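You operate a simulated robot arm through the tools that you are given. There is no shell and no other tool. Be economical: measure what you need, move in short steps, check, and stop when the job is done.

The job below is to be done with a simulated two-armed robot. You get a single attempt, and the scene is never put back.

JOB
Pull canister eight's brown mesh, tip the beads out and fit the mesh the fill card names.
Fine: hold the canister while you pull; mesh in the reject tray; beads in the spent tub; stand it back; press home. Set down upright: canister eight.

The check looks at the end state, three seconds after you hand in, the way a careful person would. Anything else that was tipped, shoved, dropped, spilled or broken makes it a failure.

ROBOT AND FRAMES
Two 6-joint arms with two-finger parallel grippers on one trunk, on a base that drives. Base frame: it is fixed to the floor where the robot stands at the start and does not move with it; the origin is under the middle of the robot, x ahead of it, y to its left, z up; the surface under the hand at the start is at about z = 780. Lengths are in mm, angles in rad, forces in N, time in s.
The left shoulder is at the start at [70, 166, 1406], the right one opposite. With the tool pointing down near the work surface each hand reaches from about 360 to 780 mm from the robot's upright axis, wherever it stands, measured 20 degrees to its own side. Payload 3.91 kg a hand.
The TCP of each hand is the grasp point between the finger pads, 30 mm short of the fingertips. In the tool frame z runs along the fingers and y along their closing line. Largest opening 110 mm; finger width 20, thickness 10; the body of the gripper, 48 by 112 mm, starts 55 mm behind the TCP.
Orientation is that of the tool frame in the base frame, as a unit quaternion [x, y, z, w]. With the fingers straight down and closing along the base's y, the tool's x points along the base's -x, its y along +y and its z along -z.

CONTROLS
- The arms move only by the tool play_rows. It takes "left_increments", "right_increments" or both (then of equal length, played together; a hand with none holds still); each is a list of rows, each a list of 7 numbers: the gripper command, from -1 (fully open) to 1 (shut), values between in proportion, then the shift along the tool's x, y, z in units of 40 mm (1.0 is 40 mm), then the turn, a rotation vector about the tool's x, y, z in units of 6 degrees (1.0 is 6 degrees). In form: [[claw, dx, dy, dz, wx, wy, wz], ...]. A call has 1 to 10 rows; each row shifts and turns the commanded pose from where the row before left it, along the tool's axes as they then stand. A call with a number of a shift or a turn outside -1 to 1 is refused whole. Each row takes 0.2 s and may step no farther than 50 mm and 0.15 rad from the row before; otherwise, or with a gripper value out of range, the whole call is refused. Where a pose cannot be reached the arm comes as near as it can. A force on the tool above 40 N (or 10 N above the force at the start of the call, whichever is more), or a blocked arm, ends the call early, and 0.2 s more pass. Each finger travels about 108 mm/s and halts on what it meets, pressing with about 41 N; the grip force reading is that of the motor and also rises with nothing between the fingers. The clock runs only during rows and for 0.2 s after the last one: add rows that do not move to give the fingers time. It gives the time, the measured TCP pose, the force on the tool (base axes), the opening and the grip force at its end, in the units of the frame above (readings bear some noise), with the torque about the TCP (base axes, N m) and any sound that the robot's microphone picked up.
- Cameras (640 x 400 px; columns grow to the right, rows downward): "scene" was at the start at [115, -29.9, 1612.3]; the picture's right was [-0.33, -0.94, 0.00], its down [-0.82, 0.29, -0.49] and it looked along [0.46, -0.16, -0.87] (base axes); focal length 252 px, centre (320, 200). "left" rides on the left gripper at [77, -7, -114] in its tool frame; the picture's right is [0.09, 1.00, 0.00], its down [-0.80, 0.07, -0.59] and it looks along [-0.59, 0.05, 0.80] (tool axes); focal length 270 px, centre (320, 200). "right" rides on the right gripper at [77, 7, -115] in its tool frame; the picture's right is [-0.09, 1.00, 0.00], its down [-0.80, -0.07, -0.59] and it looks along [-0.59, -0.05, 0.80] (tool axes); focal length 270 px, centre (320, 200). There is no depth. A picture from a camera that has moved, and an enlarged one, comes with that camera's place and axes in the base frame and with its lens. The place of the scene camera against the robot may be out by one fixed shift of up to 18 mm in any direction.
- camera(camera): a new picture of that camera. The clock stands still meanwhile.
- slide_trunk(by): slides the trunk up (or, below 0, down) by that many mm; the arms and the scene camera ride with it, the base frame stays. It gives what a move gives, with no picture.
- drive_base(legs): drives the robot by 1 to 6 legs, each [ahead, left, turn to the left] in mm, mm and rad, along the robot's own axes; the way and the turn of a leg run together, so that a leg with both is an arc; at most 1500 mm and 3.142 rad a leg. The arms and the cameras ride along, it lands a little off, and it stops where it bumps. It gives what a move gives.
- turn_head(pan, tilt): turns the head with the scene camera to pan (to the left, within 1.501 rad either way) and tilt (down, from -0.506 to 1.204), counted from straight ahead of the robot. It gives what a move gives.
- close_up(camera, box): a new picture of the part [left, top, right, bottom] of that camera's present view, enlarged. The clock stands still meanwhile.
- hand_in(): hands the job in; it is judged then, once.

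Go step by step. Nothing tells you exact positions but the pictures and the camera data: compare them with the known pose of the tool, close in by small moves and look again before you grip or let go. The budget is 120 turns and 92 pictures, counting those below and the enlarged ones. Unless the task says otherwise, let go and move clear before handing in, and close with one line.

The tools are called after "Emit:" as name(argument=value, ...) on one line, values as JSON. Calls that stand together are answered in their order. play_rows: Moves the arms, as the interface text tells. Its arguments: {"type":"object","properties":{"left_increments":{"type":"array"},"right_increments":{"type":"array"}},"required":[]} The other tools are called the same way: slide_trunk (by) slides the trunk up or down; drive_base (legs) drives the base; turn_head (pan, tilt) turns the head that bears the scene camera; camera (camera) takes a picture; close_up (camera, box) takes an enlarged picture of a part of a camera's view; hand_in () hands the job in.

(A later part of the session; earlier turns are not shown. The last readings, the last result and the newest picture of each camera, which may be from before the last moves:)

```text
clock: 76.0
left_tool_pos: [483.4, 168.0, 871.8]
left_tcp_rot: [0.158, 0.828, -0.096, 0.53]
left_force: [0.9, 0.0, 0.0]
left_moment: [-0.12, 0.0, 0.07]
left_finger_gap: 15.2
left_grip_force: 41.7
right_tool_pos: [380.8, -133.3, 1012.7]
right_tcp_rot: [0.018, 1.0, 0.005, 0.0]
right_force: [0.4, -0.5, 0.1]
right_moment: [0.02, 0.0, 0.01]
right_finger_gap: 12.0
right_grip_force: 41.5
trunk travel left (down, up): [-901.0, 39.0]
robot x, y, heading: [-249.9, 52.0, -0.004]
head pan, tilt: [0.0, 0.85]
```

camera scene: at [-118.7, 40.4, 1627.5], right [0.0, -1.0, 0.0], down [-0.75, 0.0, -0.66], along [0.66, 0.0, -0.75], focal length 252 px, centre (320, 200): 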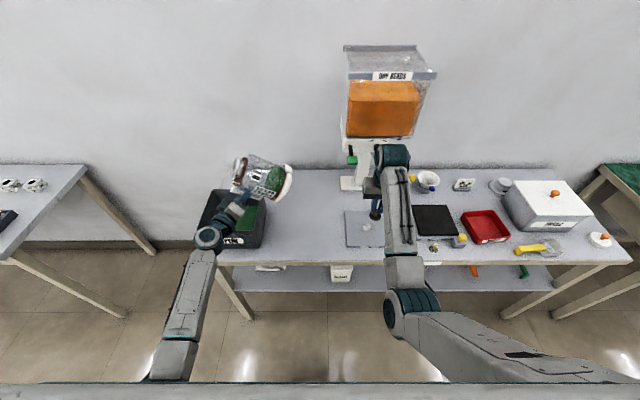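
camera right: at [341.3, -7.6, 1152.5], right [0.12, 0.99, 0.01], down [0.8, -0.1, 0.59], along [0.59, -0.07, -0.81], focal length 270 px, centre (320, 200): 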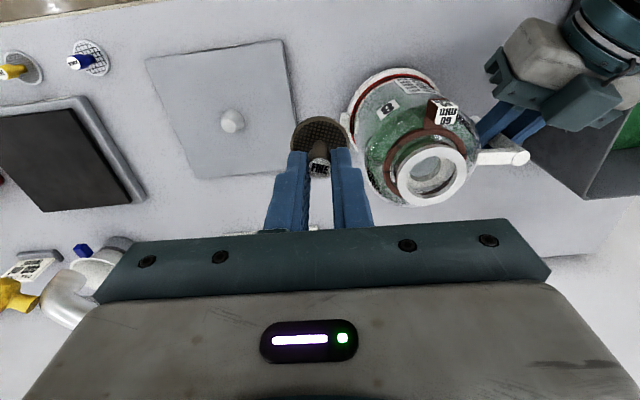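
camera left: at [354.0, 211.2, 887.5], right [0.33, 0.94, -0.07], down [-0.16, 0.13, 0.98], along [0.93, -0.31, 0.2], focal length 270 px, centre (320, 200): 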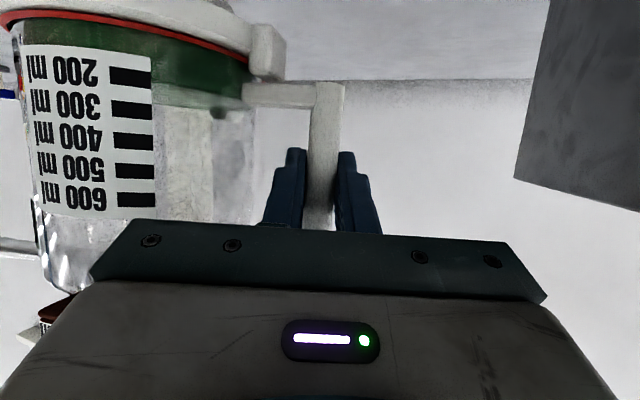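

Emit:
play_rows(left_increments=[[1, 0.03, 0, 0.014, 0, 0, 0], [1, 0, 0, 0, 0, 0, 0], [0.27, 0, 0, 0, 0, 0, 0], [0.27, 0, 0, 0, 0, 0, 0], [0.27, 0, 0, -0.5, 0, 0, 0], [0.27, 0, 0, -0.8, 0, 0, 0], [0.27, 0, 0, -0.9, 0, 0, 0], [0.27, 0, 0, -0.9, 0, 0, 0]])

Emit:
close_up(camera="scene", box=[230, 160, 370, 260])

Emit:
camera(camera="left")

```text
clock: 77.8
left_tool_pos: [375.9, 208.0, 922.5]
left_tcp_rot: [0.159, 0.827, -0.097, 0.53]
left_force: [-0.2, -0.4, 0.3]
left_moment: [0.0, 0.0, 0.03]
left_finger_gap: 40.3
left_grip_force: 0.0
right_tool_pos: [378.7, -132.5, 1014.1]
right_tcp_rot: [0.018, 1.0, 0.004, 0.0]
right_force: [0.1, 0.2, 0.1]
right_moment: [-0.01, -0.02, 0.03]
right_finger_gap: 12.2
right_grip_force: 41.1
trunk travel left (down, up): [-901.0, 39.0]
robot x, y, heading: [-251.1, 46.6, -0.004]
head pan, tilt: [0.0, 0.85]
```

```text
4.00 times, centred on (300, 210) of scene
camera zoom: at [-121.6, 40.9, 1627.8], right [0.0, -1.0, 0.0], down [-0.75, 0.0, -0.66], along [0.66, 0.0, -0.75], focal length 1009 px, centre (400, 160)
```

zoom: 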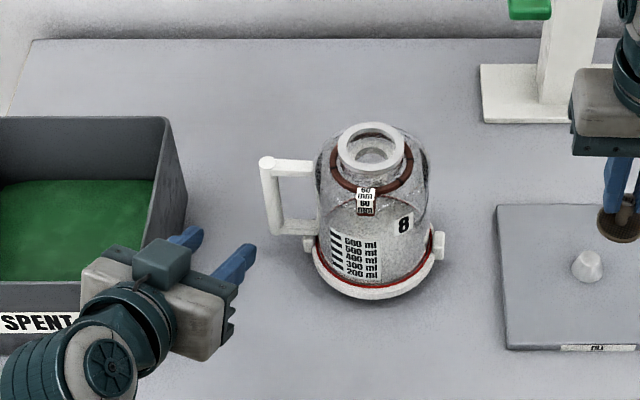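

```text
32 pictures are left
camera left: at [247.6, 252.5, 901.1], right [0.33, 0.94, -0.07], down [-0.17, 0.13, 0.98], along [0.93, -0.31, 0.2], focal length 270 px, centre (320, 200)
```

left: 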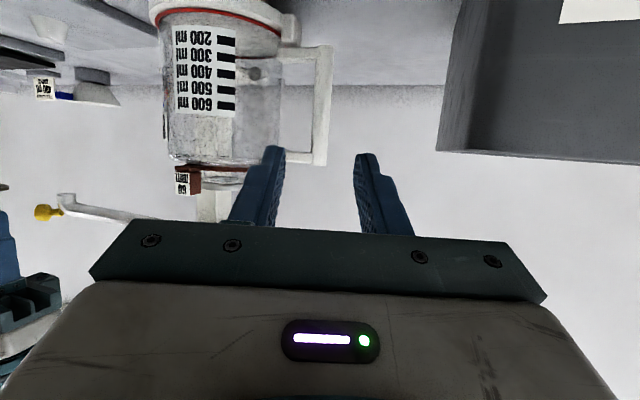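

The canister is back upright and empty. Now I'll drive back, right and forward so the right hand can reach the reject tray.

Emit:
drive_base(legs=[[-120, 0, 0], [0, -440, 0], [120, 0, 0]])

Emit:
camera(camera="scene")

Emit:
camera(camera="right")

```text
clock: 82.1
left_tool_pos: [373.3, -229.1, 923.8]
left_tcp_rot: [0.16, 0.827, -0.097, 0.53]
left_force: [0.2, 0.0, -0.1]
left_moment: [-0.03, 0.01, 0.01]
left_finger_gap: 40.1
left_grip_force: 0.1
right_tool_pos: [378.0, -571.9, 1014.8]
right_tcp_rot: [0.018, 1.0, 0.005, 0.001]
right_force: [1.4, -0.2, 0.8]
right_moment: [0.01, 0.02, 0.01]
right_finger_gap: 12.3
right_grip_force: 41.1
trunk travel left (down, up): [-901.0, 39.0]
robot x, y, heading: [-252.4, -388.4, -0.006]
head pan, tilt: [0.0, 0.85]
```

```text
31 pictures are left
camera scene: at [-124.1, -397.4, 1627.8], right [-0.01, -1.0, 0.0], down [-0.75, 0.0, -0.66], along [0.66, 0.0, -0.75], focal length 252 px, centre (320, 200)
```

scene: 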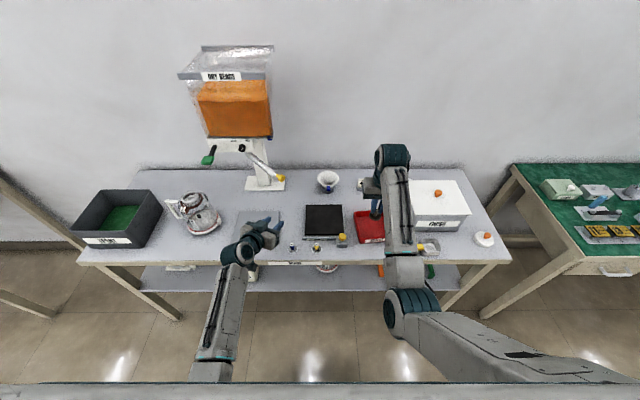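

```text
30 pictures are left
camera right: at [300.9, -562.2, 1129.1], right [0.12, 0.99, 0.01], down [0.8, -0.11, 0.59], along [0.59, -0.07, -0.8], focal length 270 px, centre (320, 200)
```

right: 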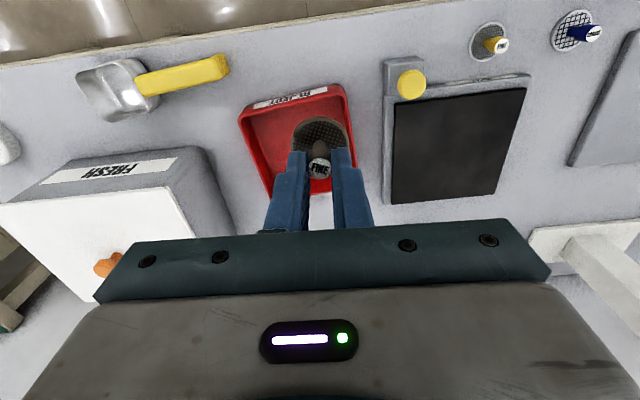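

Emit:
play_rows(right_increments=[[1, -0.61, -0.23, 0, 0, 0, 0], [1, -0.61, -0.23, 0, 0, 0, 0], [1, -0.61, -0.23, 0, 0, 0, 0], [1, 0, 0, 0.85, 0, 0, 0], [1, 0, 0, 0.85, 0, 0, 0], [1, 0, 0, 0.85, 0, 0, 0], [1, 0, 0, 0.85, 0, 0, 0]])

Emit:
camera(camera="right")

```text
clock: 83.7
left_tool_pos: [375.5, -230.3, 922.0]
left_tcp_rot: [0.16, 0.828, -0.097, 0.529]
left_force: [0.0, -0.5, 0.2]
left_moment: [-0.03, 0.0, -0.01]
left_finger_gap: 40.2
left_grip_force: 0.1
right_tool_pos: [452.5, -600.6, 875.4]
right_tcp_rot: [0.019, 1.0, 0.005, 0.0]
right_force: [0.1, -0.1, -0.5]
right_moment: [0.01, 0.02, 0.04]
right_finger_gap: 12.3
right_grip_force: 40.6
trunk travel left (down, up): [-901.0, 39.0]
robot x, y, heading: [-254.2, -391.0, -0.005]
head pan, tilt: [0.0, 0.85]
```

```text
29 pictures are left
camera right: at [375.7, -591.0, 991.4], right [0.12, 0.99, 0.01], down [0.8, -0.11, 0.59], along [0.59, -0.07, -0.81], focal length 270 px, centre (320, 200)
```

right: 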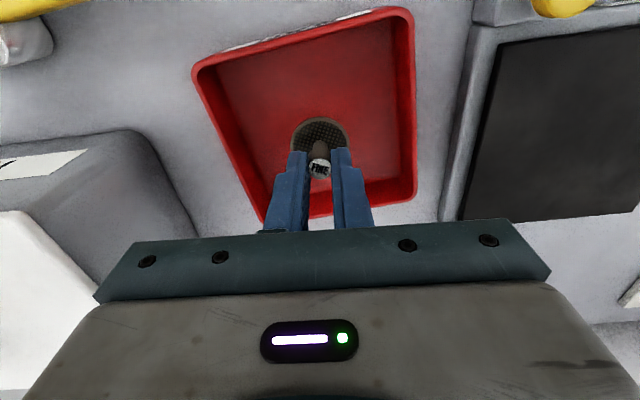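

Emit:
play_rows(right_increments=[[1, 0, 0, 0.2, 0, 0, 0], [1, 0, 0, 0.15, 0, 0, 0], [1, 0, 0, 0.15, 0, 0, 0], [1, 0, 0, 0.1, 0, 0, 0]])

Emit:
close_up(camera="right", box=[200, 60, 440, 240])

```text
clock: 84.7
left_tool_pos: [375.1, -229.4, 921.2]
left_tcp_rot: [0.16, 0.829, -0.096, 0.528]
left_force: [-0.1, -0.5, -0.3]
left_moment: [-0.02, 0.0, -0.02]
left_finger_gap: 40.1
left_grip_force: 0.0
right_tool_pos: [450.2, -599.6, 852.4]
right_tcp_rot: [0.019, 1.0, 0.006, 0.0]
right_force: [0.5, 0.3, 0.6]
right_moment: [0.0, -0.01, 0.04]
right_finger_gap: 12.0
right_grip_force: 41.2
trunk travel left (down, up): [-901.0, 39.0]
robot x, y, heading: [-251.4, -390.6, -0.004]
head pan, tilt: [0.0, 0.85]
```

```text
2.22 times, centred on (320, 150) of right
camera zoom: at [375.0, -590.4, 967.6], right [0.12, 0.99, 0.01], down [0.8, -0.11, 0.59], along [0.59, -0.07, -0.81], focal length 601 px, centre (320, 311)
```

zoom: 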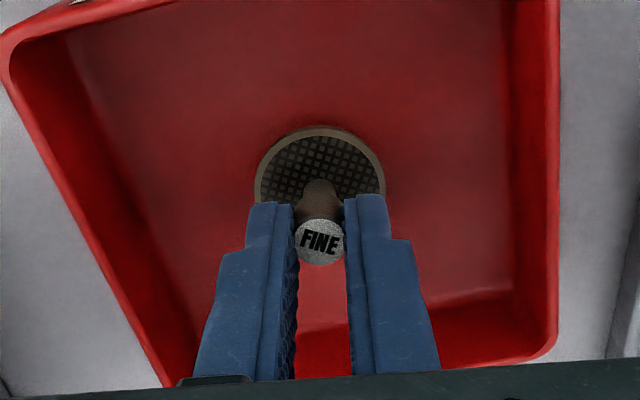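

Emit:
play_rows(right_increments=[[1, 0, 0, 0.1, 0, 0, 0], [1, 0, 0, 0.1, 0, 0, 0]])

```text
clock: 85.3
left_tool_pos: [375.5, -230.2, 921.7]
left_tcp_rot: [0.158, 0.828, -0.095, 0.529]
left_force: [-0.4, -0.3, -0.1]
left_moment: [0.0, 0.04, 0.01]
left_finger_gap: 40.2
left_grip_force: 0.0
right_tool_pos: [451.2, -598.8, 843.2]
right_tcp_rot: [0.018, 1.0, 0.005, -0.001]
right_force: [0.4, 0.0, -0.1]
right_moment: [0.02, 0.0, -0.02]
right_finger_gap: 12.5
right_grip_force: 41.0
trunk travel left (down, up): [-901.0, 39.0]
robot x, y, heading: [-252.7, -390.0, -0.01]
head pan, tilt: [0.0, 0.85]
```

Emit:
play_rows(right_increments=[[1, 0, 0, 0.1, 0, 0, 0], [1, 0, 0, 0.1, 0, 0, 0]])

Emit:
close_up(camera="right", box=[200, 60, 440, 240])

```text
clock: 85.9
left_tool_pos: [375.7, -229.4, 922.0]
left_tcp_rot: [0.159, 0.829, -0.095, 0.528]
left_force: [0.6, 0.8, 0.1]
left_moment: [0.02, 0.0, -0.02]
left_finger_gap: 40.2
left_grip_force: 0.1
right_tool_pos: [451.2, -598.8, 835.7]
right_tcp_rot: [0.019, 1.0, 0.006, 0.0]
right_force: [0.1, 0.2, 0.1]
right_moment: [-0.02, 0.02, 0.02]
right_finger_gap: 11.8
right_grip_force: 41.0
trunk travel left (down, up): [-901.0, 39.0]
robot x, y, heading: [-257.2, -388.2, -0.006]
head pan, tilt: [0.0, 0.85]
```

```text
2.22 times, centred on (320, 150) of right
camera zoom: at [374.6, -590.3, 951.6], right [0.12, 0.99, 0.01], down [0.8, -0.11, 0.59], along [0.59, -0.07, -0.81], focal length 601 px, centre (320, 311)
```

zoom: 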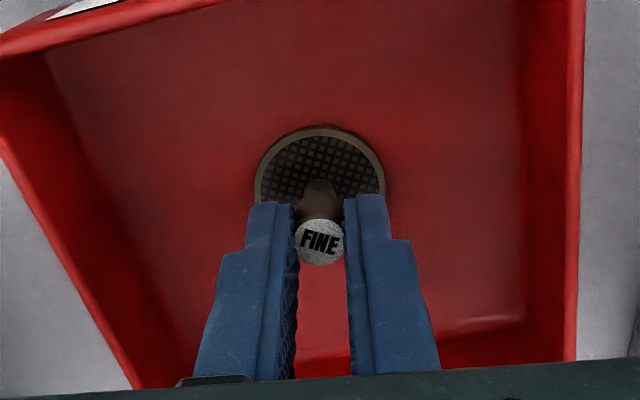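

Emit:
play_rows(right_increments=[[1, 0, 0, 0.08, 0, 0, 0], [1, 0, 0, 0.06, 0, 0, 0]])

```text
clock: 86.5
left_tool_pos: [374.6, -229.8, 923.1]
left_tcp_rot: [0.16, 0.827, -0.097, 0.53]
left_force: [0.3, -0.1, 0.3]
left_moment: [-0.03, -0.02, 0.06]
left_finger_gap: 40.5
left_grip_force: 0.0
right_tool_pos: [450.2, -598.9, 834.8]
right_tcp_rot: [0.018, 1.0, 0.005, 0.003]
right_force: [-0.6, -1.6, 20.7]
right_moment: [0.1, 0.3, 0.02]
right_finger_gap: 12.1
right_grip_force: 40.8
trunk travel left (down, up): [-901.0, 39.0]
robot x, y, heading: [-252.9, -387.9, -0.006]
head pan, tilt: [0.0, 0.85]
```

Contact with the tray floor. Ease up and release.

Emit:
play_rows(right_increments=[[1, 0, 0, -0.1, 0, 0, 0], [0.6, 0, 0, 0, 0, 0, 0], [0.3, 0, 0, 0, 0, 0, 0], [0.3, 0, 0, -0.5, 0, 0, 0], [0.3, 0, 0, -1, 0, 0, 0], [0.3, 0, 0, -1, 0, 0, 0], [0.3, 0, 0, -1, 0, 0, 0]])

Emit:
camera(camera="right")

```text
clock: 88.1
left_tool_pos: [376.4, -229.5, 921.1]
left_tcp_rot: [0.16, 0.828, -0.097, 0.528]
left_force: [0.1, 0.1, 0.4]
left_moment: [0.02, 0.01, 0.01]
left_finger_gap: 40.1
left_grip_force: 0.1
right_tool_pos: [450.6, -600.6, 975.7]
right_tcp_rot: [0.018, 1.0, 0.005, -0.002]
right_force: [0.5, -0.2, -0.7]
right_moment: [0.02, 0.01, 0.0]
right_finger_gap: 38.4
right_grip_force: 0.0
trunk travel left (down, up): [-901.0, 39.0]
robot x, y, heading: [-252.2, -387.1, -0.006]
head pan, tilt: [0.0, 0.85]
```

```text
26 pictures are left
camera right: at [373.9, -591.3, 1090.4], right [0.12, 0.99, 0.01], down [0.8, -0.11, 0.59], along [0.59, -0.07, -0.81], focal length 270 px, centre (320, 200)
```

right: 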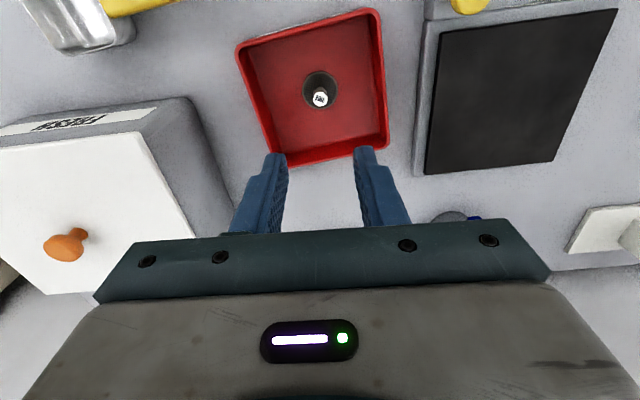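

The brown mesh stands in the reject tray. Coarse mesh is at about (363, −284). I'll pull the right hand back and return the base.

Emit:
play_rows(right_increments=[[0.3, 0.9, 0, 0, 0, 0, 0], [0.3, 0.9, 0, 0, 0, 0, 0]])

Emit:
drive_base(legs=[[-120, 0, 0], [0, 437, 0], [120, 0, 0]])

Emit:
camera(camera="scene")

Emit:
camera(camera="right")

```text
clock: 88.7
left_tool_pos: [374.5, -229.6, 922.2]
left_tcp_rot: [0.159, 0.828, -0.096, 0.529]
left_force: [-0.3, -0.1, -0.4]
left_moment: [0.02, 0.01, 0.01]
left_finger_gap: 40.3
left_grip_force: 0.0
right_tool_pos: [376.7, -598.3, 976.2]
right_tcp_rot: [0.018, 1.0, 0.004, 0.0]
right_force: [0.0, -0.5, 0.0]
right_moment: [-0.03, -0.04, -0.01]
right_finger_gap: 38.5
right_grip_force: 0.1
trunk travel left (down, up): [-901.0, 39.0]
robot x, y, heading: [-255.1, -389.2, -0.005]
head pan, tilt: [0.0, 0.85]
```

```text
clock: 93.0
left_tool_pos: [375.6, 212.5, 923.3]
left_tcp_rot: [0.158, 0.828, -0.095, 0.529]
left_force: [0.3, -0.2, -0.2]
left_moment: [0.02, 0.02, -0.01]
left_finger_gap: 40.2
left_grip_force: 0.1
right_tool_pos: [379.1, -154.9, 975.7]
right_tcp_rot: [0.017, 1.0, 0.006, 0.001]
right_force: [-0.4, -0.4, 0.5]
right_moment: [-0.02, -0.01, -0.02]
right_finger_gap: 38.6
right_grip_force: 0.0
trunk travel left (down, up): [-901.0, 39.0]
robot x, y, heading: [-250.1, 50.6, -0.005]
head pan, tilt: [0.0, 0.85]
```

```text
25 pictures are left
camera scene: at [-121.4, 45.3, 1627.8], right [0.0, -1.0, 0.0], down [-0.75, 0.0, -0.66], along [0.66, 0.0, -0.75], focal length 252 px, centre (320, 200)
```

scene: 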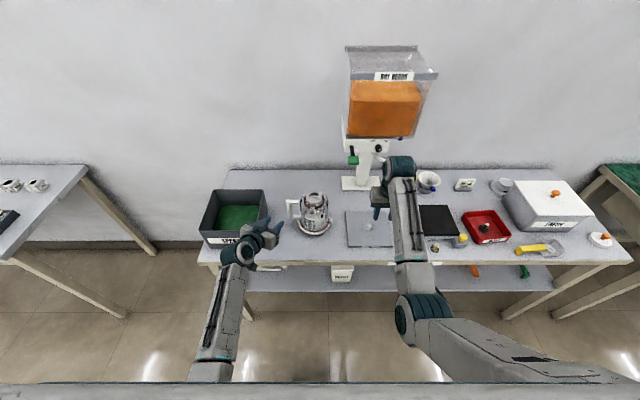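

```text
24 pictures are left
camera right: at [303.5, -146.4, 1091.4], right [0.12, 0.99, 0.01], down [0.8, -0.1, 0.59], along [0.59, -0.07, -0.8], focal length 270 px, centre (320, 200)
```

right: 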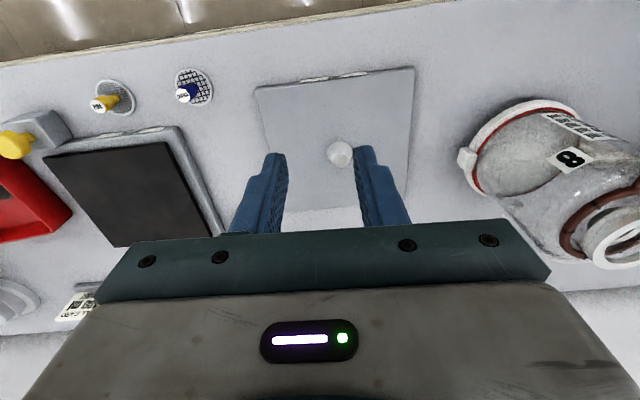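

Emit:
play_rows(right_increments=[[0.3, 0.06, -0.67, 0.2, 0, 0, 0], [0.3, 0.06, -0.67, 0.3, 0, 0, 0], [0.3, 0.06, -0.67, 0.3, 0, 0, 0], [0.3, 0.06, -0.67, 0.3, 0, 0, 0], [0.3, 0.06, -0.67, 0.3, 0, 0, 0], [0.3, 0, 0, 0.7, 0, 0, 0]])

Emit:
camera(camera="right")

```text
clock: 94.5
left_tool_pos: [378.0, 214.4, 921.8]
left_tcp_rot: [0.159, 0.828, -0.096, 0.528]
left_force: [-0.1, -0.3, 0.3]
left_moment: [0.02, -0.04, 0.0]
left_finger_gap: 40.3
left_grip_force: 0.1
right_tool_pos: [365.5, -288.1, 890.0]
right_tcp_rot: [0.016, 1.0, 0.005, -0.001]
right_force: [0.2, -0.8, -0.2]
right_moment: [-0.01, 0.0, 0.0]
right_finger_gap: 38.5
right_grip_force: 0.1
trunk travel left (down, up): [-901.0, 39.0]
robot x, y, heading: [-250.9, 54.6, -0.003]
head pan, tilt: [0.0, 0.85]
```

```text
23 pictures are left
camera right: at [289.0, -278.9, 1005.0], right [0.12, 0.99, 0.01], down [0.8, -0.1, 0.59], along [0.59, -0.07, -0.81], focal length 270 px, centre (320, 200)
```

right: 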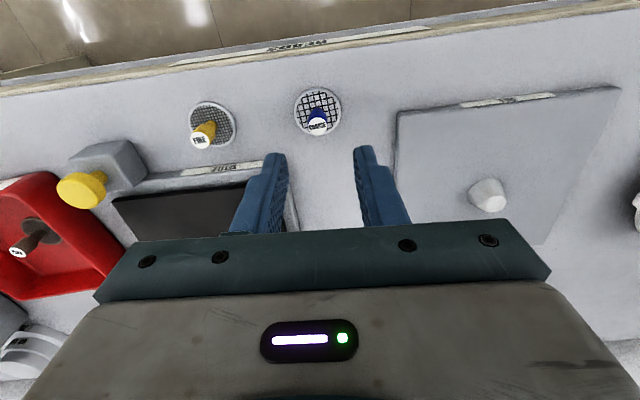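

Aligned on the blue COARSE post. Descend and grip the top of the post.

Emit:
play_rows(right_increments=[[0.3, 0.03, 0, 0.5, 0, 0, 0], [0.3, 0, 0, 0.5, 0, 0, 0], [0.3, 0, 0, 0.4, 0, 0, 0], [0.3, 0, 0, 0, 0, 0, 0]])

Emit:
close_up(camera="right", box=[220, 60, 420, 240])

```text
clock: 95.5
left_tool_pos: [378.3, 212.0, 922.2]
left_tcp_rot: [0.159, 0.828, -0.095, 0.529]
left_force: [-0.4, 0.7, 0.1]
left_moment: [0.01, 0.02, -0.03]
left_finger_gap: 40.3
left_grip_force: 0.1
right_tool_pos: [364.4, -286.5, 833.8]
right_tcp_rot: [0.017, 1.0, 0.006, 0.0]
right_force: [0.4, 0.0, 0.0]
right_moment: [0.0, 0.01, 0.03]
right_finger_gap: 38.5
right_grip_force: 0.0
trunk travel left (down, up): [-901.0, 39.0]
robot x, y, heading: [-247.9, 50.8, -0.003]
head pan, tilt: [0.0, 0.85]
```

```text
2.22 times, centred on (320, 150) of right
camera zoom: at [287.7, -278.6, 949.4], right [0.12, 0.99, 0.01], down [0.8, -0.1, 0.59], along [0.59, -0.06, -0.81], focal length 601 px, centre (320, 311)
```

zoom: 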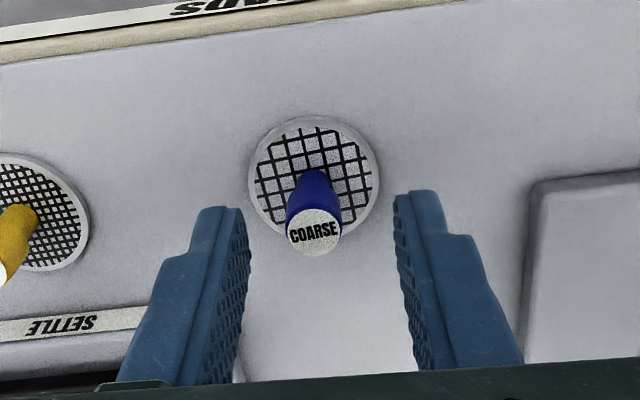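

Emit:
play_rows(right_increments=[[0.3, 0.05, -0.07, 0.04, 0, 0, 0], [0.5, 0, 0, 0, 0, 0, 0], [0.65, 0, 0, 0, 0, 0, 0], [0.75, 0, 0, 0, 0, 0, 0], [1, 0, 0, 0, 0, 0, 0], [1, 0, 0, 0, 0, 0, 0]])

Emit:
close_up(camera="right", box=[220, 60, 420, 240])

```text
clock: 96.8
left_tool_pos: [377.1, 212.1, 921.5]
left_tcp_rot: [0.159, 0.828, -0.096, 0.528]
left_force: [0.1, 0.6, 1.2]
left_moment: [-0.01, -0.01, -0.01]
left_finger_gap: 40.1
left_grip_force: 0.1
right_tool_pos: [361.3, -290.1, 832.9]
right_tcp_rot: [0.017, 1.0, 0.005, -0.001]
right_force: [-0.3, 0.1, 1.3]
right_moment: [0.0, 0.01, 0.01]
right_finger_gap: 9.8
right_grip_force: 41.2
trunk travel left (down, up): [-901.0, 39.0]
robot x, y, heading: [-250.2, 55.2, -0.005]
head pan, tilt: [0.0, 0.85]
```

```text
2.22 times, centred on (320, 150) of right
camera zoom: at [285.4, -281.4, 948.0], right [0.12, 0.99, 0.01], down [0.8, -0.1, 0.59], along [0.59, -0.06, -0.81], focal length 601 px, centre (320, 311)
```

zoom: 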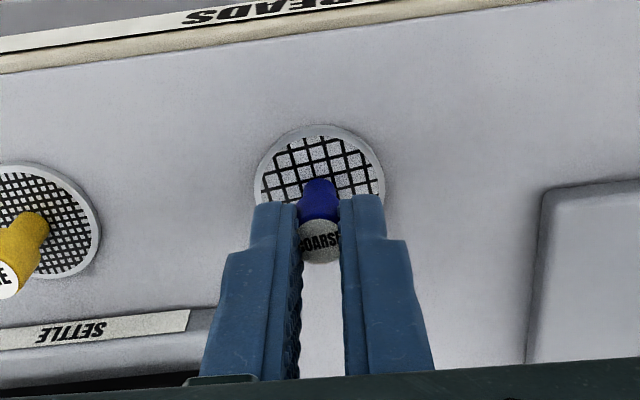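

Coarse mesh gripped. Lift it, and at the same time bring the left hand to 45 mm short of the handle.

Emit:
play_rows(right_increments=[[1, 0, 0, -0.5, 0, 0, 0], [1, 0, 0, -0.9, 0, 0, 0], [1, 0, 0, -0.9, 0, 0, 0], [1, 0, 0, -0.9, 0, 0, 0], [1, -0.15, 0.75, -0.4, 0, 0, 0], [1, -0.15, 0.75, -0.3, 0, 0, 0], [1, -0.15, 0.8, -0.3, 0, 0, 0], [1, 0, 0.8, -0.2, 0, 0, 0], [1, 0, 0.8, 0, 0, 0, 0]], left_increments=[[0.27, 0, -0.08, 0, 0, 0, 0], [0.27, 0, 0, 0.4, 0, 0, 0], [0.27, 0, 0, 0.4, 0, 0, 0], [0.27, 0, 0, 0.4, 0, 0, 0], [0.27, 0, 0, 0.4, 0, 0, 0], [0.27, 0, 0, 0.4, 0, 0, 0], [0.27, 0, 0, 0, 0, 0, 0], [0.27, 0, 0, 0, 0, 0, 0], [0.27, 0, 0, 0, 0, 0, 0]])

Emit:
camera(camera="left")

Emit:
camera(camera="right")

```text
clock: 98.8
left_tool_pos: [445.8, 185.3, 887.9]
left_tcp_rot: [0.158, 0.829, -0.096, 0.529]
left_force: [0.9, -0.2, 0.1]
left_moment: [0.0, -0.02, -0.04]
left_finger_gap: 40.3
left_grip_force: 0.0
right_tool_pos: [385.3, -136.6, 1010.8]
right_tcp_rot: [0.017, 1.0, 0.005, -0.002]
right_force: [-1.1, 0.2, -0.1]
right_moment: [-0.01, 0.0, -0.02]
right_finger_gap: 11.9
right_grip_force: 40.7
trunk travel left (down, up): [-901.0, 39.0]
robot x, y, heading: [-250.4, 57.9, -0.001]
head pan, tilt: [0.0, 0.85]
```

```text
20 pictures are left
camera left: at [316.1, 228.6, 865.8], right [0.33, 0.94, -0.07], down [-0.16, 0.13, 0.98], along [0.93, -0.31, 0.2], focal length 270 px, centre (320, 200)
```

left: 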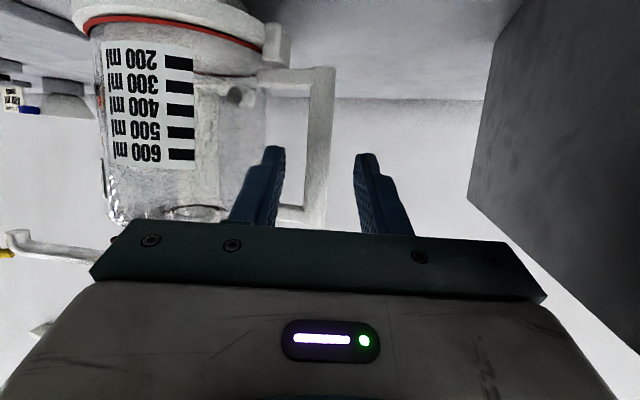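

```text
19 pictures are left
camera right: at [308.8, -126.7, 1126.2], right [0.12, 0.99, 0.01], down [0.8, -0.1, 0.59], along [0.59, -0.07, -0.81], focal length 270 px, centre (320, 200)
```

right: 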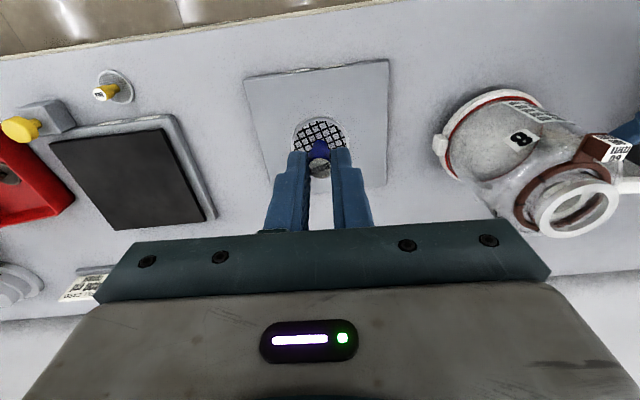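

Emit:
play_rows(left_increments=[[0.27, 0, 0, 0.4, 0, 0, 0], [0.27, 0, 0, 0.4, 0, 0, 0], [0.27, 0, 0, 0.3, 0, 0, 0], [0.27, 0, 0, 0, 0, 0, 0], [0.45, 0, 0, 0, 0, 0, 0], [0.58, 0, 0, 0, 0, 0, 0], [1, 0, 0, 0, 0, 0, 0], [1, 0, 0, 0, 0, 0, 0]], right_increments=[[1, 0, 0, 0, 0, 0, 0], [1, 0, 0.76, -0.1, 0, 0, 0], [1, 0, 0.76, -0.1, 0, 0, 0], [1, 0, 0.76, 0, 0, 0, 0], [1, 0, 0.76, 0, 0, 0, 0], [1, -0.4, 0.6, 0, 0, 0, 0], [1, -0.6, 0.6, 0, 0, 0, 0], [1, 0, 0, 0, 0, 0, 0]])

Emit:
camera(camera="right")

```text
clock: 100.7
left_tool_pos: [481.7, 170.1, 869.9]
left_tcp_rot: [0.16, 0.828, -0.096, 0.528]
left_force: [0.1, 2.1, 1.2]
left_moment: [-0.12, 0.07, -0.01]
left_finger_gap: 15.3
left_grip_force: 40.9
right_tool_pos: [432.3, 24.9, 1020.1]
right_tcp_rot: [0.02, 1.0, 0.002, 0.0]
right_force: [-0.2, 0.2, 0.2]
right_moment: [0.0, 0.0, -0.03]
right_finger_gap: 12.1
right_grip_force: 41.0
trunk travel left (down, up): [-901.0, 39.0]
robot x, y, heading: [-251.3, 57.0, -0.009]
head pan, tilt: [0.0, 0.85]
```

```text
18 pictures are left
camera right: at [356.3, 35.2, 1134.4], right [0.13, 0.99, 0.0], down [0.8, -0.11, 0.59], along [0.59, -0.07, -0.8], focal length 270 px, centre (320, 200)
```

right: 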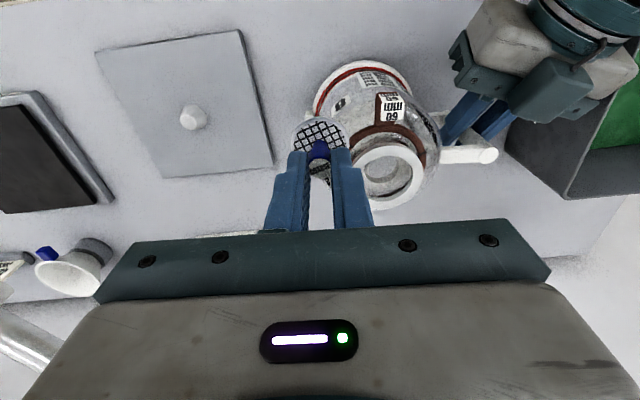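

Emit:
play_rows(right_increments=[[1, -0.35, 0.41, -0.03, 0, 0, 0], [1, -0.36, 0.41, -0.03, 0, 0, 0], [1, -0.36, 0.41, 0, 0, 0, 0], [1, 0, 0, 0, 0, 0, 0]])

Emit:
close_up(camera="right", box=[220, 60, 420, 240])

Emit:
close_up(camera="scene", box=[285, 165, 345, 215])

```text
clock: 101.7
left_tool_pos: [482.5, 169.7, 868.5]
left_tcp_rot: [0.159, 0.828, -0.096, 0.529]
left_force: [0.3, 2.1, 2.4]
left_moment: [-0.19, 0.12, -0.01]
left_finger_gap: 15.1
left_grip_force: 41.1
right_tool_pos: [475.4, 79.3, 1022.8]
right_tcp_rot: [0.017, 1.0, 0.005, -0.001]
right_force: [0.4, 0.3, -0.1]
right_moment: [-0.02, 0.03, -0.03]
right_finger_gap: 11.9
right_grip_force: 41.1
trunk travel left (down, up): [-901.0, 39.0]
robot x, y, heading: [-250.5, 56.1, -0.001]
head pan, tilt: [0.0, 0.85]
```

```text
2.22 times, centred on (320, 150) of right
camera zoom: at [398.4, 89.0, 1137.8], right [0.12, 0.99, 0.01], down [0.8, -0.1, 0.59], along [0.59, -0.06, -0.81], focal length 601 px, centre (320, 311)
```

zoom: 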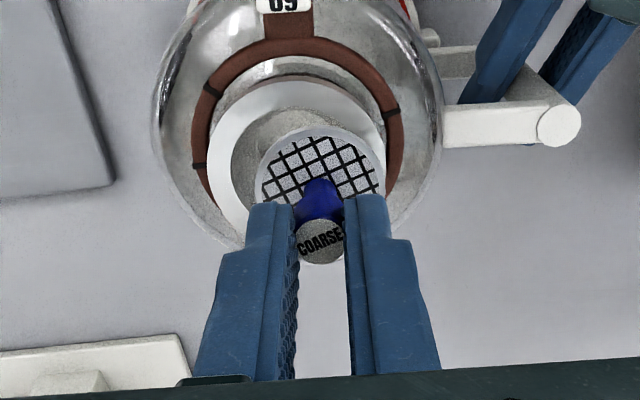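

```text
8.00 times, centred on (315, 190) of scene
camera zoom: at [-119.1, 45.0, 1627.6], right [0.0, -1.0, 0.0], down [-0.75, 0.0, -0.66], along [0.66, 0.0, -0.75], focal length 2018 px, centre (360, 280)
```

zoom: 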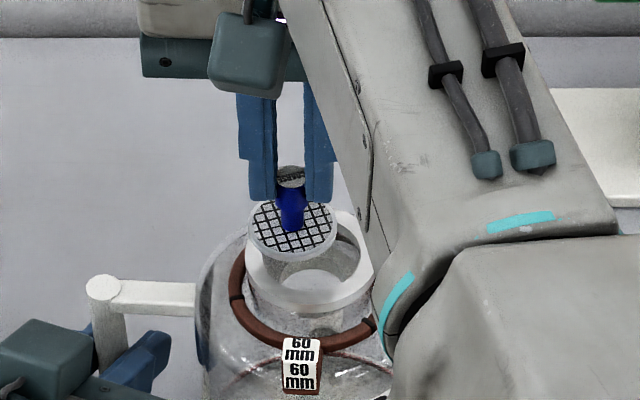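

The mesh is about 7 mm too far left (+y) of the neck centre in both views. I'll correct, lower to just above the ring, and look again.

Emit:
play_rows(right_increments=[[1, 0, -0.185, 0, 0, 0, 0], [1, 0, 0, 0.15, 0, 0, 0], [1, 0, 0, 0.15, 0, 0, 0], [1, 0, 0, 0, 0, 0, 0]])

Emit:
close_up(camera="right", box=[220, 60, 420, 240])

Emit:
close_up(camera="scene", box=[285, 165, 345, 215])

```text
clock: 102.7
left_tool_pos: [481.3, 169.5, 870.0]
left_tcp_rot: [0.158, 0.829, -0.095, 0.528]
left_force: [0.5, 0.7, 2.3]
left_moment: [-0.21, 0.07, 0.04]
left_finger_gap: 15.4
left_grip_force: 41.2
right_tool_pos: [475.4, 71.3, 1009.7]
right_tcp_rot: [0.017, 1.0, 0.004, -0.001]
right_force: [0.6, -0.4, -1.0]
right_moment: [0.05, 0.03, 0.0]
right_finger_gap: 11.9
right_grip_force: 41.0
trunk travel left (down, up): [-901.0, 39.0]
robot x, y, heading: [-251.2, 50.5, -0.002]
head pan, tilt: [0.0, 0.85]
```

```text
2.22 times, centred on (320, 150) of right
camera zoom: at [398.2, 81.0, 1125.2], right [0.12, 0.99, 0.01], down [0.8, -0.1, 0.59], along [0.59, -0.07, -0.81], focal length 601 px, centre (320, 311)
```

zoom: 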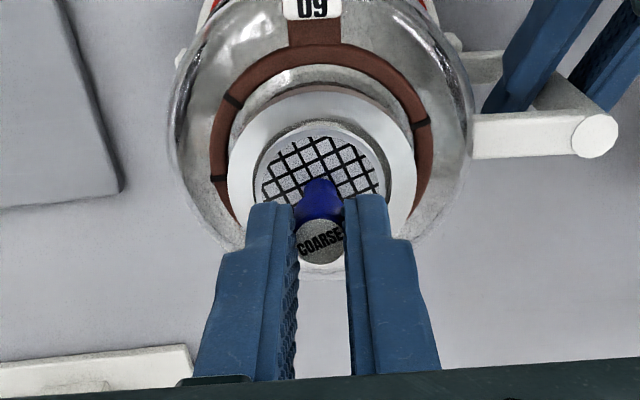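

```text
8.00 times, centred on (315, 190) of scene
camera zoom: at [-119.1, 45.1, 1627.6], right [0.0, -1.0, 0.0], down [-0.75, 0.0, -0.66], along [0.66, 0.0, -0.75], focal length 2018 px, centre (360, 280)
```

zoom: 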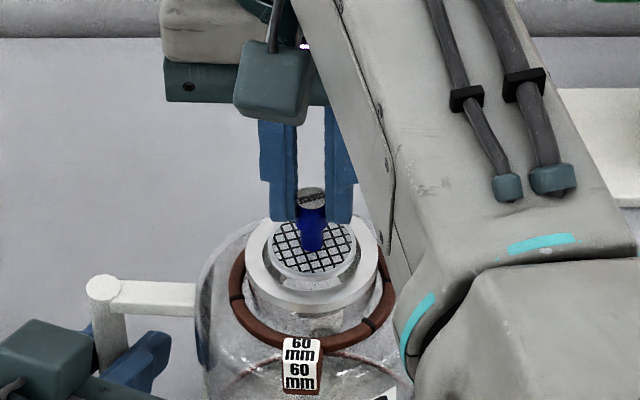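

Emit:
close_up(camera="right", box=[280, 80, 360, 140])

Emit:
close_up(camera="scene", box=[300, 183, 330, 207])

```text
6.67 times, centred on (320, 110) of right
camera zoom: at [398.2, 81.0, 1125.2], right [0.12, 0.99, 0.01], down [0.8, -0.1, 0.59], along [0.59, -0.07, -0.81], focal length 1802 px, centre (320, 800)
```

zoom: 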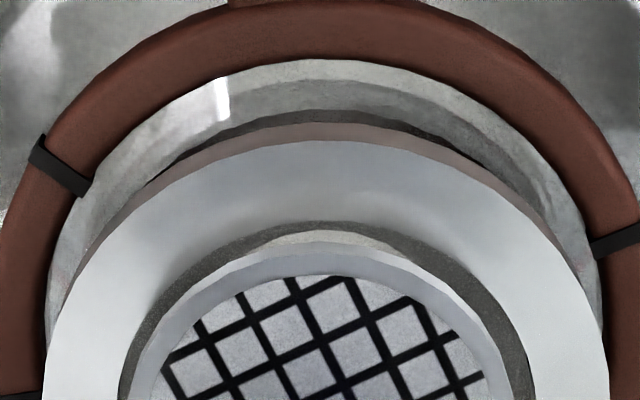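

```text
16.00 times, centred on (315, 195) of scene
camera zoom: at [-119.1, 45.1, 1627.6], right [0.0, -1.0, 0.0], down [-0.75, 0.0, -0.66], along [0.66, 0.0, -0.75], focal length 4035 px, centre (400, 280)
```

zoom: 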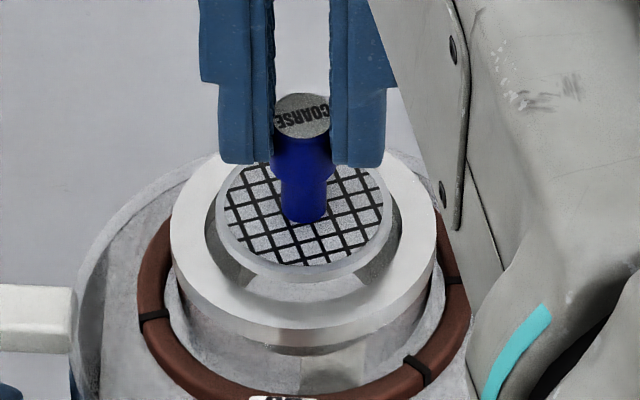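

The mesh needs about 4 mm more +x. I'll correct and lower it slowly into the neck.

Emit:
play_rows(right_increments=[[1, -0.107, 0, 0, 0, 0, 0], [1, 0, 0, 0.1, 0, 0, 0], [1, 0, 0, 0.1, 0, 0, 0], [1, 0, 0, 0, 0, 0, 0]])

Emit:
close_up(camera="right", box=[270, 80, 370, 155])

Emit:
close_up(camera="scene", box=[300, 183, 330, 207])

```text
clock: 103.7
left_tool_pos: [480.6, 170.3, 869.2]
left_tcp_rot: [0.16, 0.828, -0.097, 0.529]
left_force: [1.3, 2.3, 1.9]
left_moment: [-0.19, 0.09, 0.01]
left_finger_gap: 15.0
left_grip_force: 40.7
right_tool_pos: [479.3, 71.8, 1001.9]
right_tcp_rot: [0.017, 1.0, 0.006, 0.0]
right_force: [-0.9, 0.3, 0.2]
right_moment: [0.0, 0.0, 0.01]
right_finger_gap: 12.1
right_grip_force: 40.7
trunk travel left (down, up): [-901.0, 39.0]
robot x, y, heading: [-249.3, 53.7, -0.002]
head pan, tilt: [0.0, 0.85]
```

```text
5.33 times, centred on (320, 118) of right
camera zoom: at [402.8, 80.5, 1117.4], right [0.12, 0.99, 0.01], down [0.8, -0.1, 0.59], along [0.59, -0.07, -0.81], focal length 1442 px, centre (320, 640)
```

zoom: 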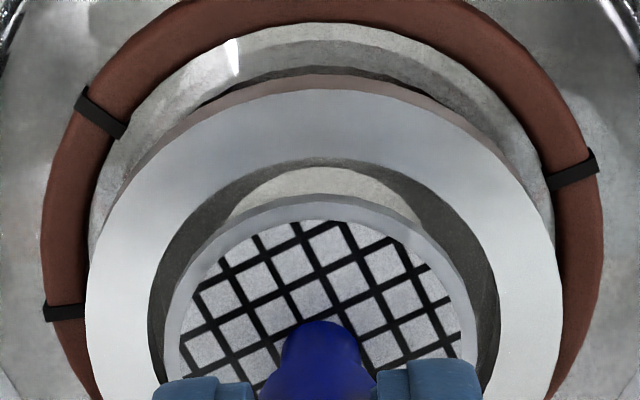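

```text
16.00 times, centred on (315, 195) of scene
camera zoom: at [-119.1, 45.1, 1627.6], right [0.0, -1.0, 0.0], down [-0.75, 0.0, -0.66], along [0.66, 0.0, -0.75], focal length 4035 px, centre (400, 280)
```

zoom: 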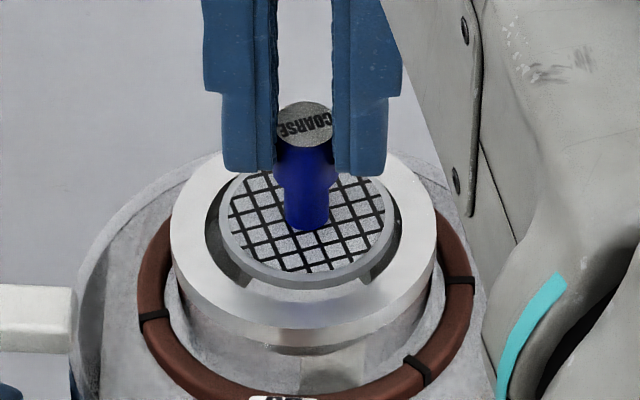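

Emit:
play_rows(right_increments=[[1, 0.02, 0.01, 0.07, 0, 0, 0], [1, 0, 0, 0.08, 0, 0, 0], [1, 0, 0, 0.08, 0, 0, 0]])

Emit:
close_up(camera="right", box=[270, 80, 370, 155])

```text
clock: 104.5
left_tool_pos: [481.3, 169.3, 869.8]
left_tcp_rot: [0.159, 0.828, -0.096, 0.528]
left_force: [1.5, 1.0, 2.4]
left_moment: [-0.21, 0.08, 0.03]
left_finger_gap: 15.6
left_grip_force: 41.7
right_tool_pos: [478.0, 72.9, 993.6]
right_tcp_rot: [0.018, 1.0, 0.006, 0.0]
right_force: [0.1, 0.3, -0.1]
right_moment: [0.0, -0.01, 0.05]
right_finger_gap: 11.9
right_grip_force: 40.9
trunk travel left (down, up): [-901.0, 39.0]
robot x, y, heading: [-252.6, 53.0, -0.003]
head pan, tilt: [0.0, 0.85]
```

```text
5.33 times, centred on (320, 118) of right
camera zoom: at [402.0, 81.3, 1108.1], right [0.12, 0.99, 0.01], down [0.8, -0.1, 0.59], along [0.59, -0.06, -0.81], focal length 1442 px, centre (320, 640)
```

zoom: 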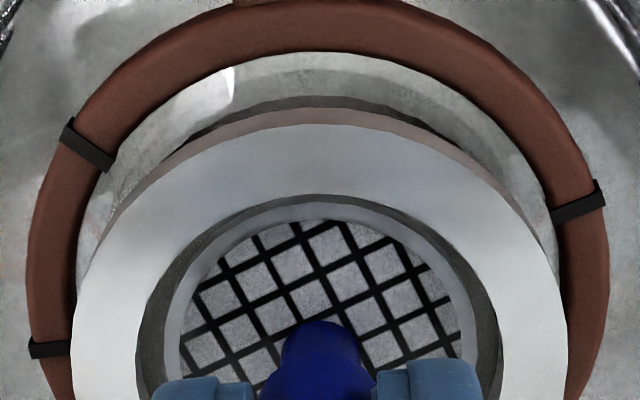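

The mesh has entered the neck with no contact. Continue down slowly.

Emit:
play_rows(right_increments=[[1, 0, 0, 0.07, 0, 0, 0], [1, 0, 0, 0.07, 0, 0, 0]])

Emit:
play_rows(right_increments=[[1, 0, 0, 0.06, 0, 0, 0], [1, 0, 0, 0.06, 0, 0, 0]])

Emit:
close_up(camera="right", box=[270, 80, 370, 155])

```text
clock: 105.0
left_tool_pos: [481.0, 169.2, 870.2]
left_tcp_rot: [0.159, 0.828, -0.096, 0.529]
left_force: [0.8, 0.8, 2.4]
left_moment: [-0.2, 0.07, 0.04]
left_finger_gap: 15.7
left_grip_force: 41.1
right_tool_pos: [477.7, 71.8, 985.9]
right_tcp_rot: [0.017, 1.0, 0.006, -0.001]
right_force: [0.4, -0.2, -1.2]
right_moment: [-0.01, 0.04, 0.01]
right_finger_gap: 11.9
right_grip_force: 41.1
trunk travel left (down, up): [-901.0, 39.0]
robot x, y, heading: [-245.8, 51.5, -0.008]
head pan, tilt: [0.0, 0.85]
```

```text
clock: 105.7
left_tool_pos: [479.7, 168.7, 870.5]
left_tcp_rot: [0.158, 0.829, -0.095, 0.529]
left_force: [3.5, 2.3, -2.2]
left_moment: [-0.22, 0.21, 0.08]
left_finger_gap: 15.3
left_grip_force: 41.1
right_tool_pos: [477.7, 72.2, 985.2]
right_tcp_rot: [0.018, 1.0, 0.005, 0.002]
right_force: [-4.8, -2.4, 15.7]
right_moment: [-0.15, 0.23, 0.16]
right_finger_gap: 12.0
right_grip_force: 41.0
trunk travel left (down, up): [-901.0, 39.0]
robot x, y, heading: [-250.5, 54.3, -0.0]
head pan, tilt: [0.0, 0.85]
```

```text
5.33 times, centred on (320, 118) of right
camera zoom: at [400.8, 80.8, 1100.5], right [0.12, 0.99, 0.01], down [0.8, -0.1, 0.6], along [0.59, -0.06, -0.8], focal length 1442 px, centre (320, 640)
```

zoom: 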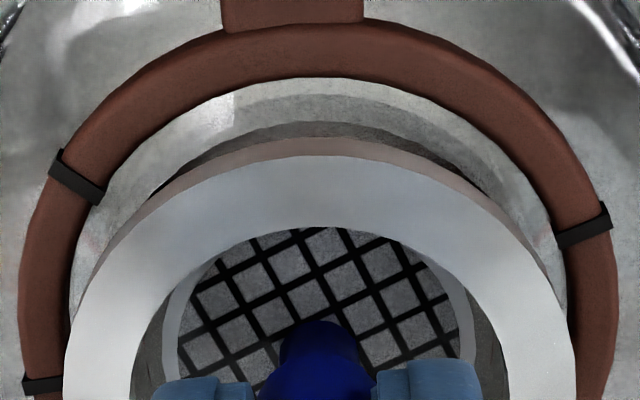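

Emit:
play_rows(right_increments=[[1, 0, 0, 0.06, 0, 0, 0], [1, 0, 0, 0.06, 0, 0, 0], [1, 0, 0, 0, 0, 0, 0]])

```text
clock: 106.5
left_tool_pos: [478.3, 170.0, 868.4]
left_tcp_rot: [0.159, 0.828, -0.095, 0.528]
left_force: [-3.0, 3.8, -13.3]
left_moment: [-0.14, 0.13, -0.24]
left_finger_gap: 15.4
left_grip_force: 40.8
right_tool_pos: [477.3, 70.9, 982.8]
right_tcp_rot: [0.018, 1.0, 0.006, 0.003]
right_force: [0.2, -6.2, 37.3]
right_moment: [-0.24, -0.06, 0.02]
right_finger_gap: 12.4
right_grip_force: 40.6
trunk travel left (down, up): [-901.0, 39.0]
robot x, y, heading: [-248.9, 52.2, -0.008]
head pan, tilt: [0.0, 0.85]
```

Emit:
play_rows(right_increments=[[1, 0, 0, 0.05, 0, 0, 0], [1, 0, 0, 0, 0, 0, 0]])

Emit:
close_up(camera="right", box=[220, 60, 420, 240])

Emit:
close_up(camera="scene", box=[295, 183, 335, 213])

```text
clock: 107.0
left_tool_pos: [479.9, 169.0, 870.4]
left_tcp_rot: [0.159, 0.828, -0.095, 0.529]
left_force: [-2.5, 4.1, -17.8]
left_moment: [0.1, 0.41, -0.18]
left_finger_gap: 15.4
left_grip_force: 41.3
right_tool_pos: [478.0, 72.5, 978.9]
right_tcp_rot: [0.018, 1.0, 0.005, 0.003]
right_force: [-0.3, -8.8, 37.7]
right_moment: [-0.3, -0.03, 0.02]
right_finger_gap: 12.3
right_grip_force: 41.3
trunk travel left (down, up): [-901.0, 39.0]
robot x, y, heading: [-250.1, 50.5, -0.006]
head pan, tilt: [0.0, 0.85]
```

```text
2.22 times, centred on (320, 150) of right
camera zoom: at [400.4, 80.3, 1094.7], right [0.12, 0.99, 0.01], down [0.8, -0.11, 0.6], along [0.59, -0.06, -0.8], focal length 601 px, centre (320, 311)
```

zoom: 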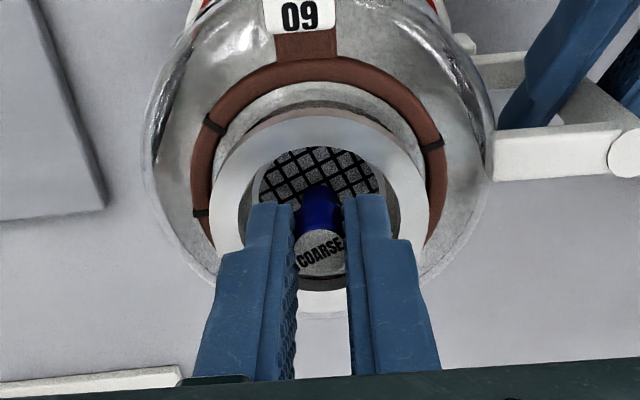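

```text
13.33 times, centred on (315, 198) of scene
camera zoom: at [-123.3, 43.8, 1627.9], right [0.0, -1.0, 0.0], down [-0.75, 0.0, -0.66], along [0.66, 0.0, -0.75], focal length 3363 px, centre (387, 227)
```

zoom: 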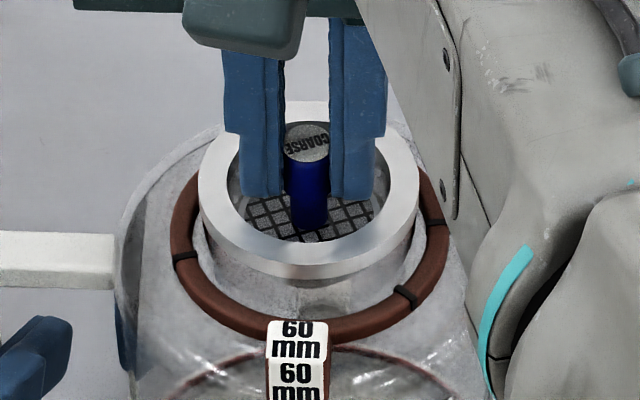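

The mesh is down to where the brown one sat. I'll release, raise, close the fingers, and press once on top of the post to make sure it's home.

Emit:
play_rows(right_increments=[[1, 0, 0, -0.08, 0, 0, 0], [0.7, 0, 0, 0, 0, 0, 0], [0.7, 0, 0, 0, 0, 0, 0], [0.7, 0, 0, -0.4, 0, 0, 0], [0.7, 0, 0, -0.5, 0, 0, 0], [0.7, 0, 0, 0, 0, 0, 0], [1, 0, 0, 0, 0, 0, 0], [1, 0, 0, 0, 0, 0, 0]])

Emit:
close_up(camera="scene", box=[295, 173, 335, 213])

Emit:
close_up(camera="right", box=[220, 60, 420, 240])

```text
clock: 108.8
left_tool_pos: [480.9, 170.2, 870.6]
left_tcp_rot: [0.158, 0.828, -0.095, 0.529]
left_force: [2.3, 1.8, 3.5]
left_moment: [-0.36, -0.08, 0.13]
left_finger_gap: 15.7
left_grip_force: 41.2
right_tool_pos: [478.9, 72.1, 1013.8]
right_tcp_rot: [0.018, 1.0, 0.005, -0.001]
right_force: [0.2, 0.5, 0.8]
right_moment: [-0.01, 0.0, 0.0]
right_finger_gap: 0.0
right_grip_force: 36.9
trunk travel left (down, up): [-901.0, 39.0]
robot x, y, heading: [-251.9, 50.8, -0.007]
head pan, tilt: [0.0, 0.85]
```

```text
10.00 times, centred on (315, 193) of scene
camera zoom: at [-119.2, 45.2, 1627.6], right [0.0, -1.0, 0.0], down [-0.75, 0.0, -0.66], along [0.66, 0.0, -0.75], focal length 2522 px, centre (370, 270)
```

zoom: 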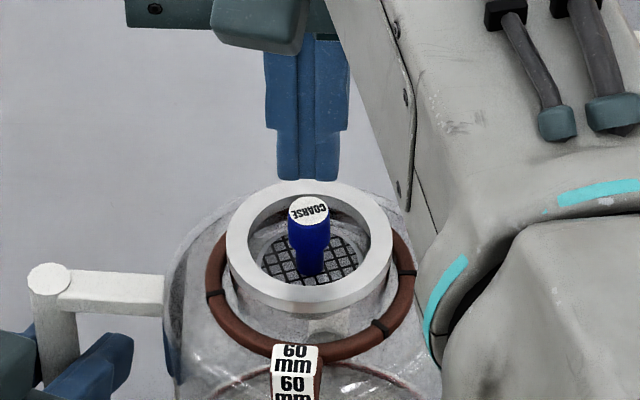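

```text
2.22 times, centred on (320, 150) of right
camera zoom: at [402.4, 81.2, 1129.5], right [0.12, 0.99, 0.01], down [0.8, -0.1, 0.59], along [0.59, -0.06, -0.81], focal length 601 px, centre (320, 311)
```

zoom: 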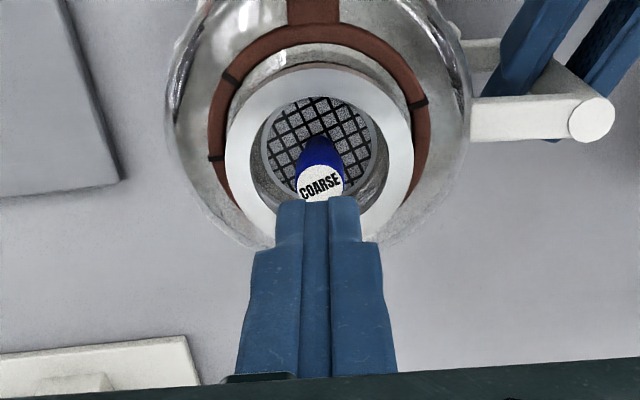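

Emit:
play_rows(right_increments=[[1, 0.04, 0.04, 0.2, 0, 0, 0], [1, 0, 0, 0.15, 0, 0, 0], [1, 0, 0, 0.06, 0, 0, 0], [1, 0, 0, 0.06, 0, 0, 0], [1, 0, 0, 0.06, 0, 0, 0], [1, 0, 0, 0.06, 0, 0, 0]])

```text
clock: 110.2
left_tool_pos: [479.8, 168.3, 869.9]
left_tcp_rot: [0.158, 0.828, -0.095, 0.529]
left_force: [3.8, 2.6, -4.1]
left_moment: [-0.27, -0.03, 0.12]
left_finger_gap: 15.5
left_grip_force: 41.2
right_tool_pos: [476.3, 73.1, 994.8]
right_tcp_rot: [0.017, 1.0, 0.006, 0.002]
right_force: [-2.5, -2.4, 15.7]
right_moment: [-0.05, 0.08, 0.13]
right_finger_gap: 0.0
right_grip_force: 37.5
trunk travel left (down, up): [-901.0, 39.0]
robot x, y, heading: [-250.7, 49.9, -0.001]
head pan, tilt: [0.0, 0.85]
```

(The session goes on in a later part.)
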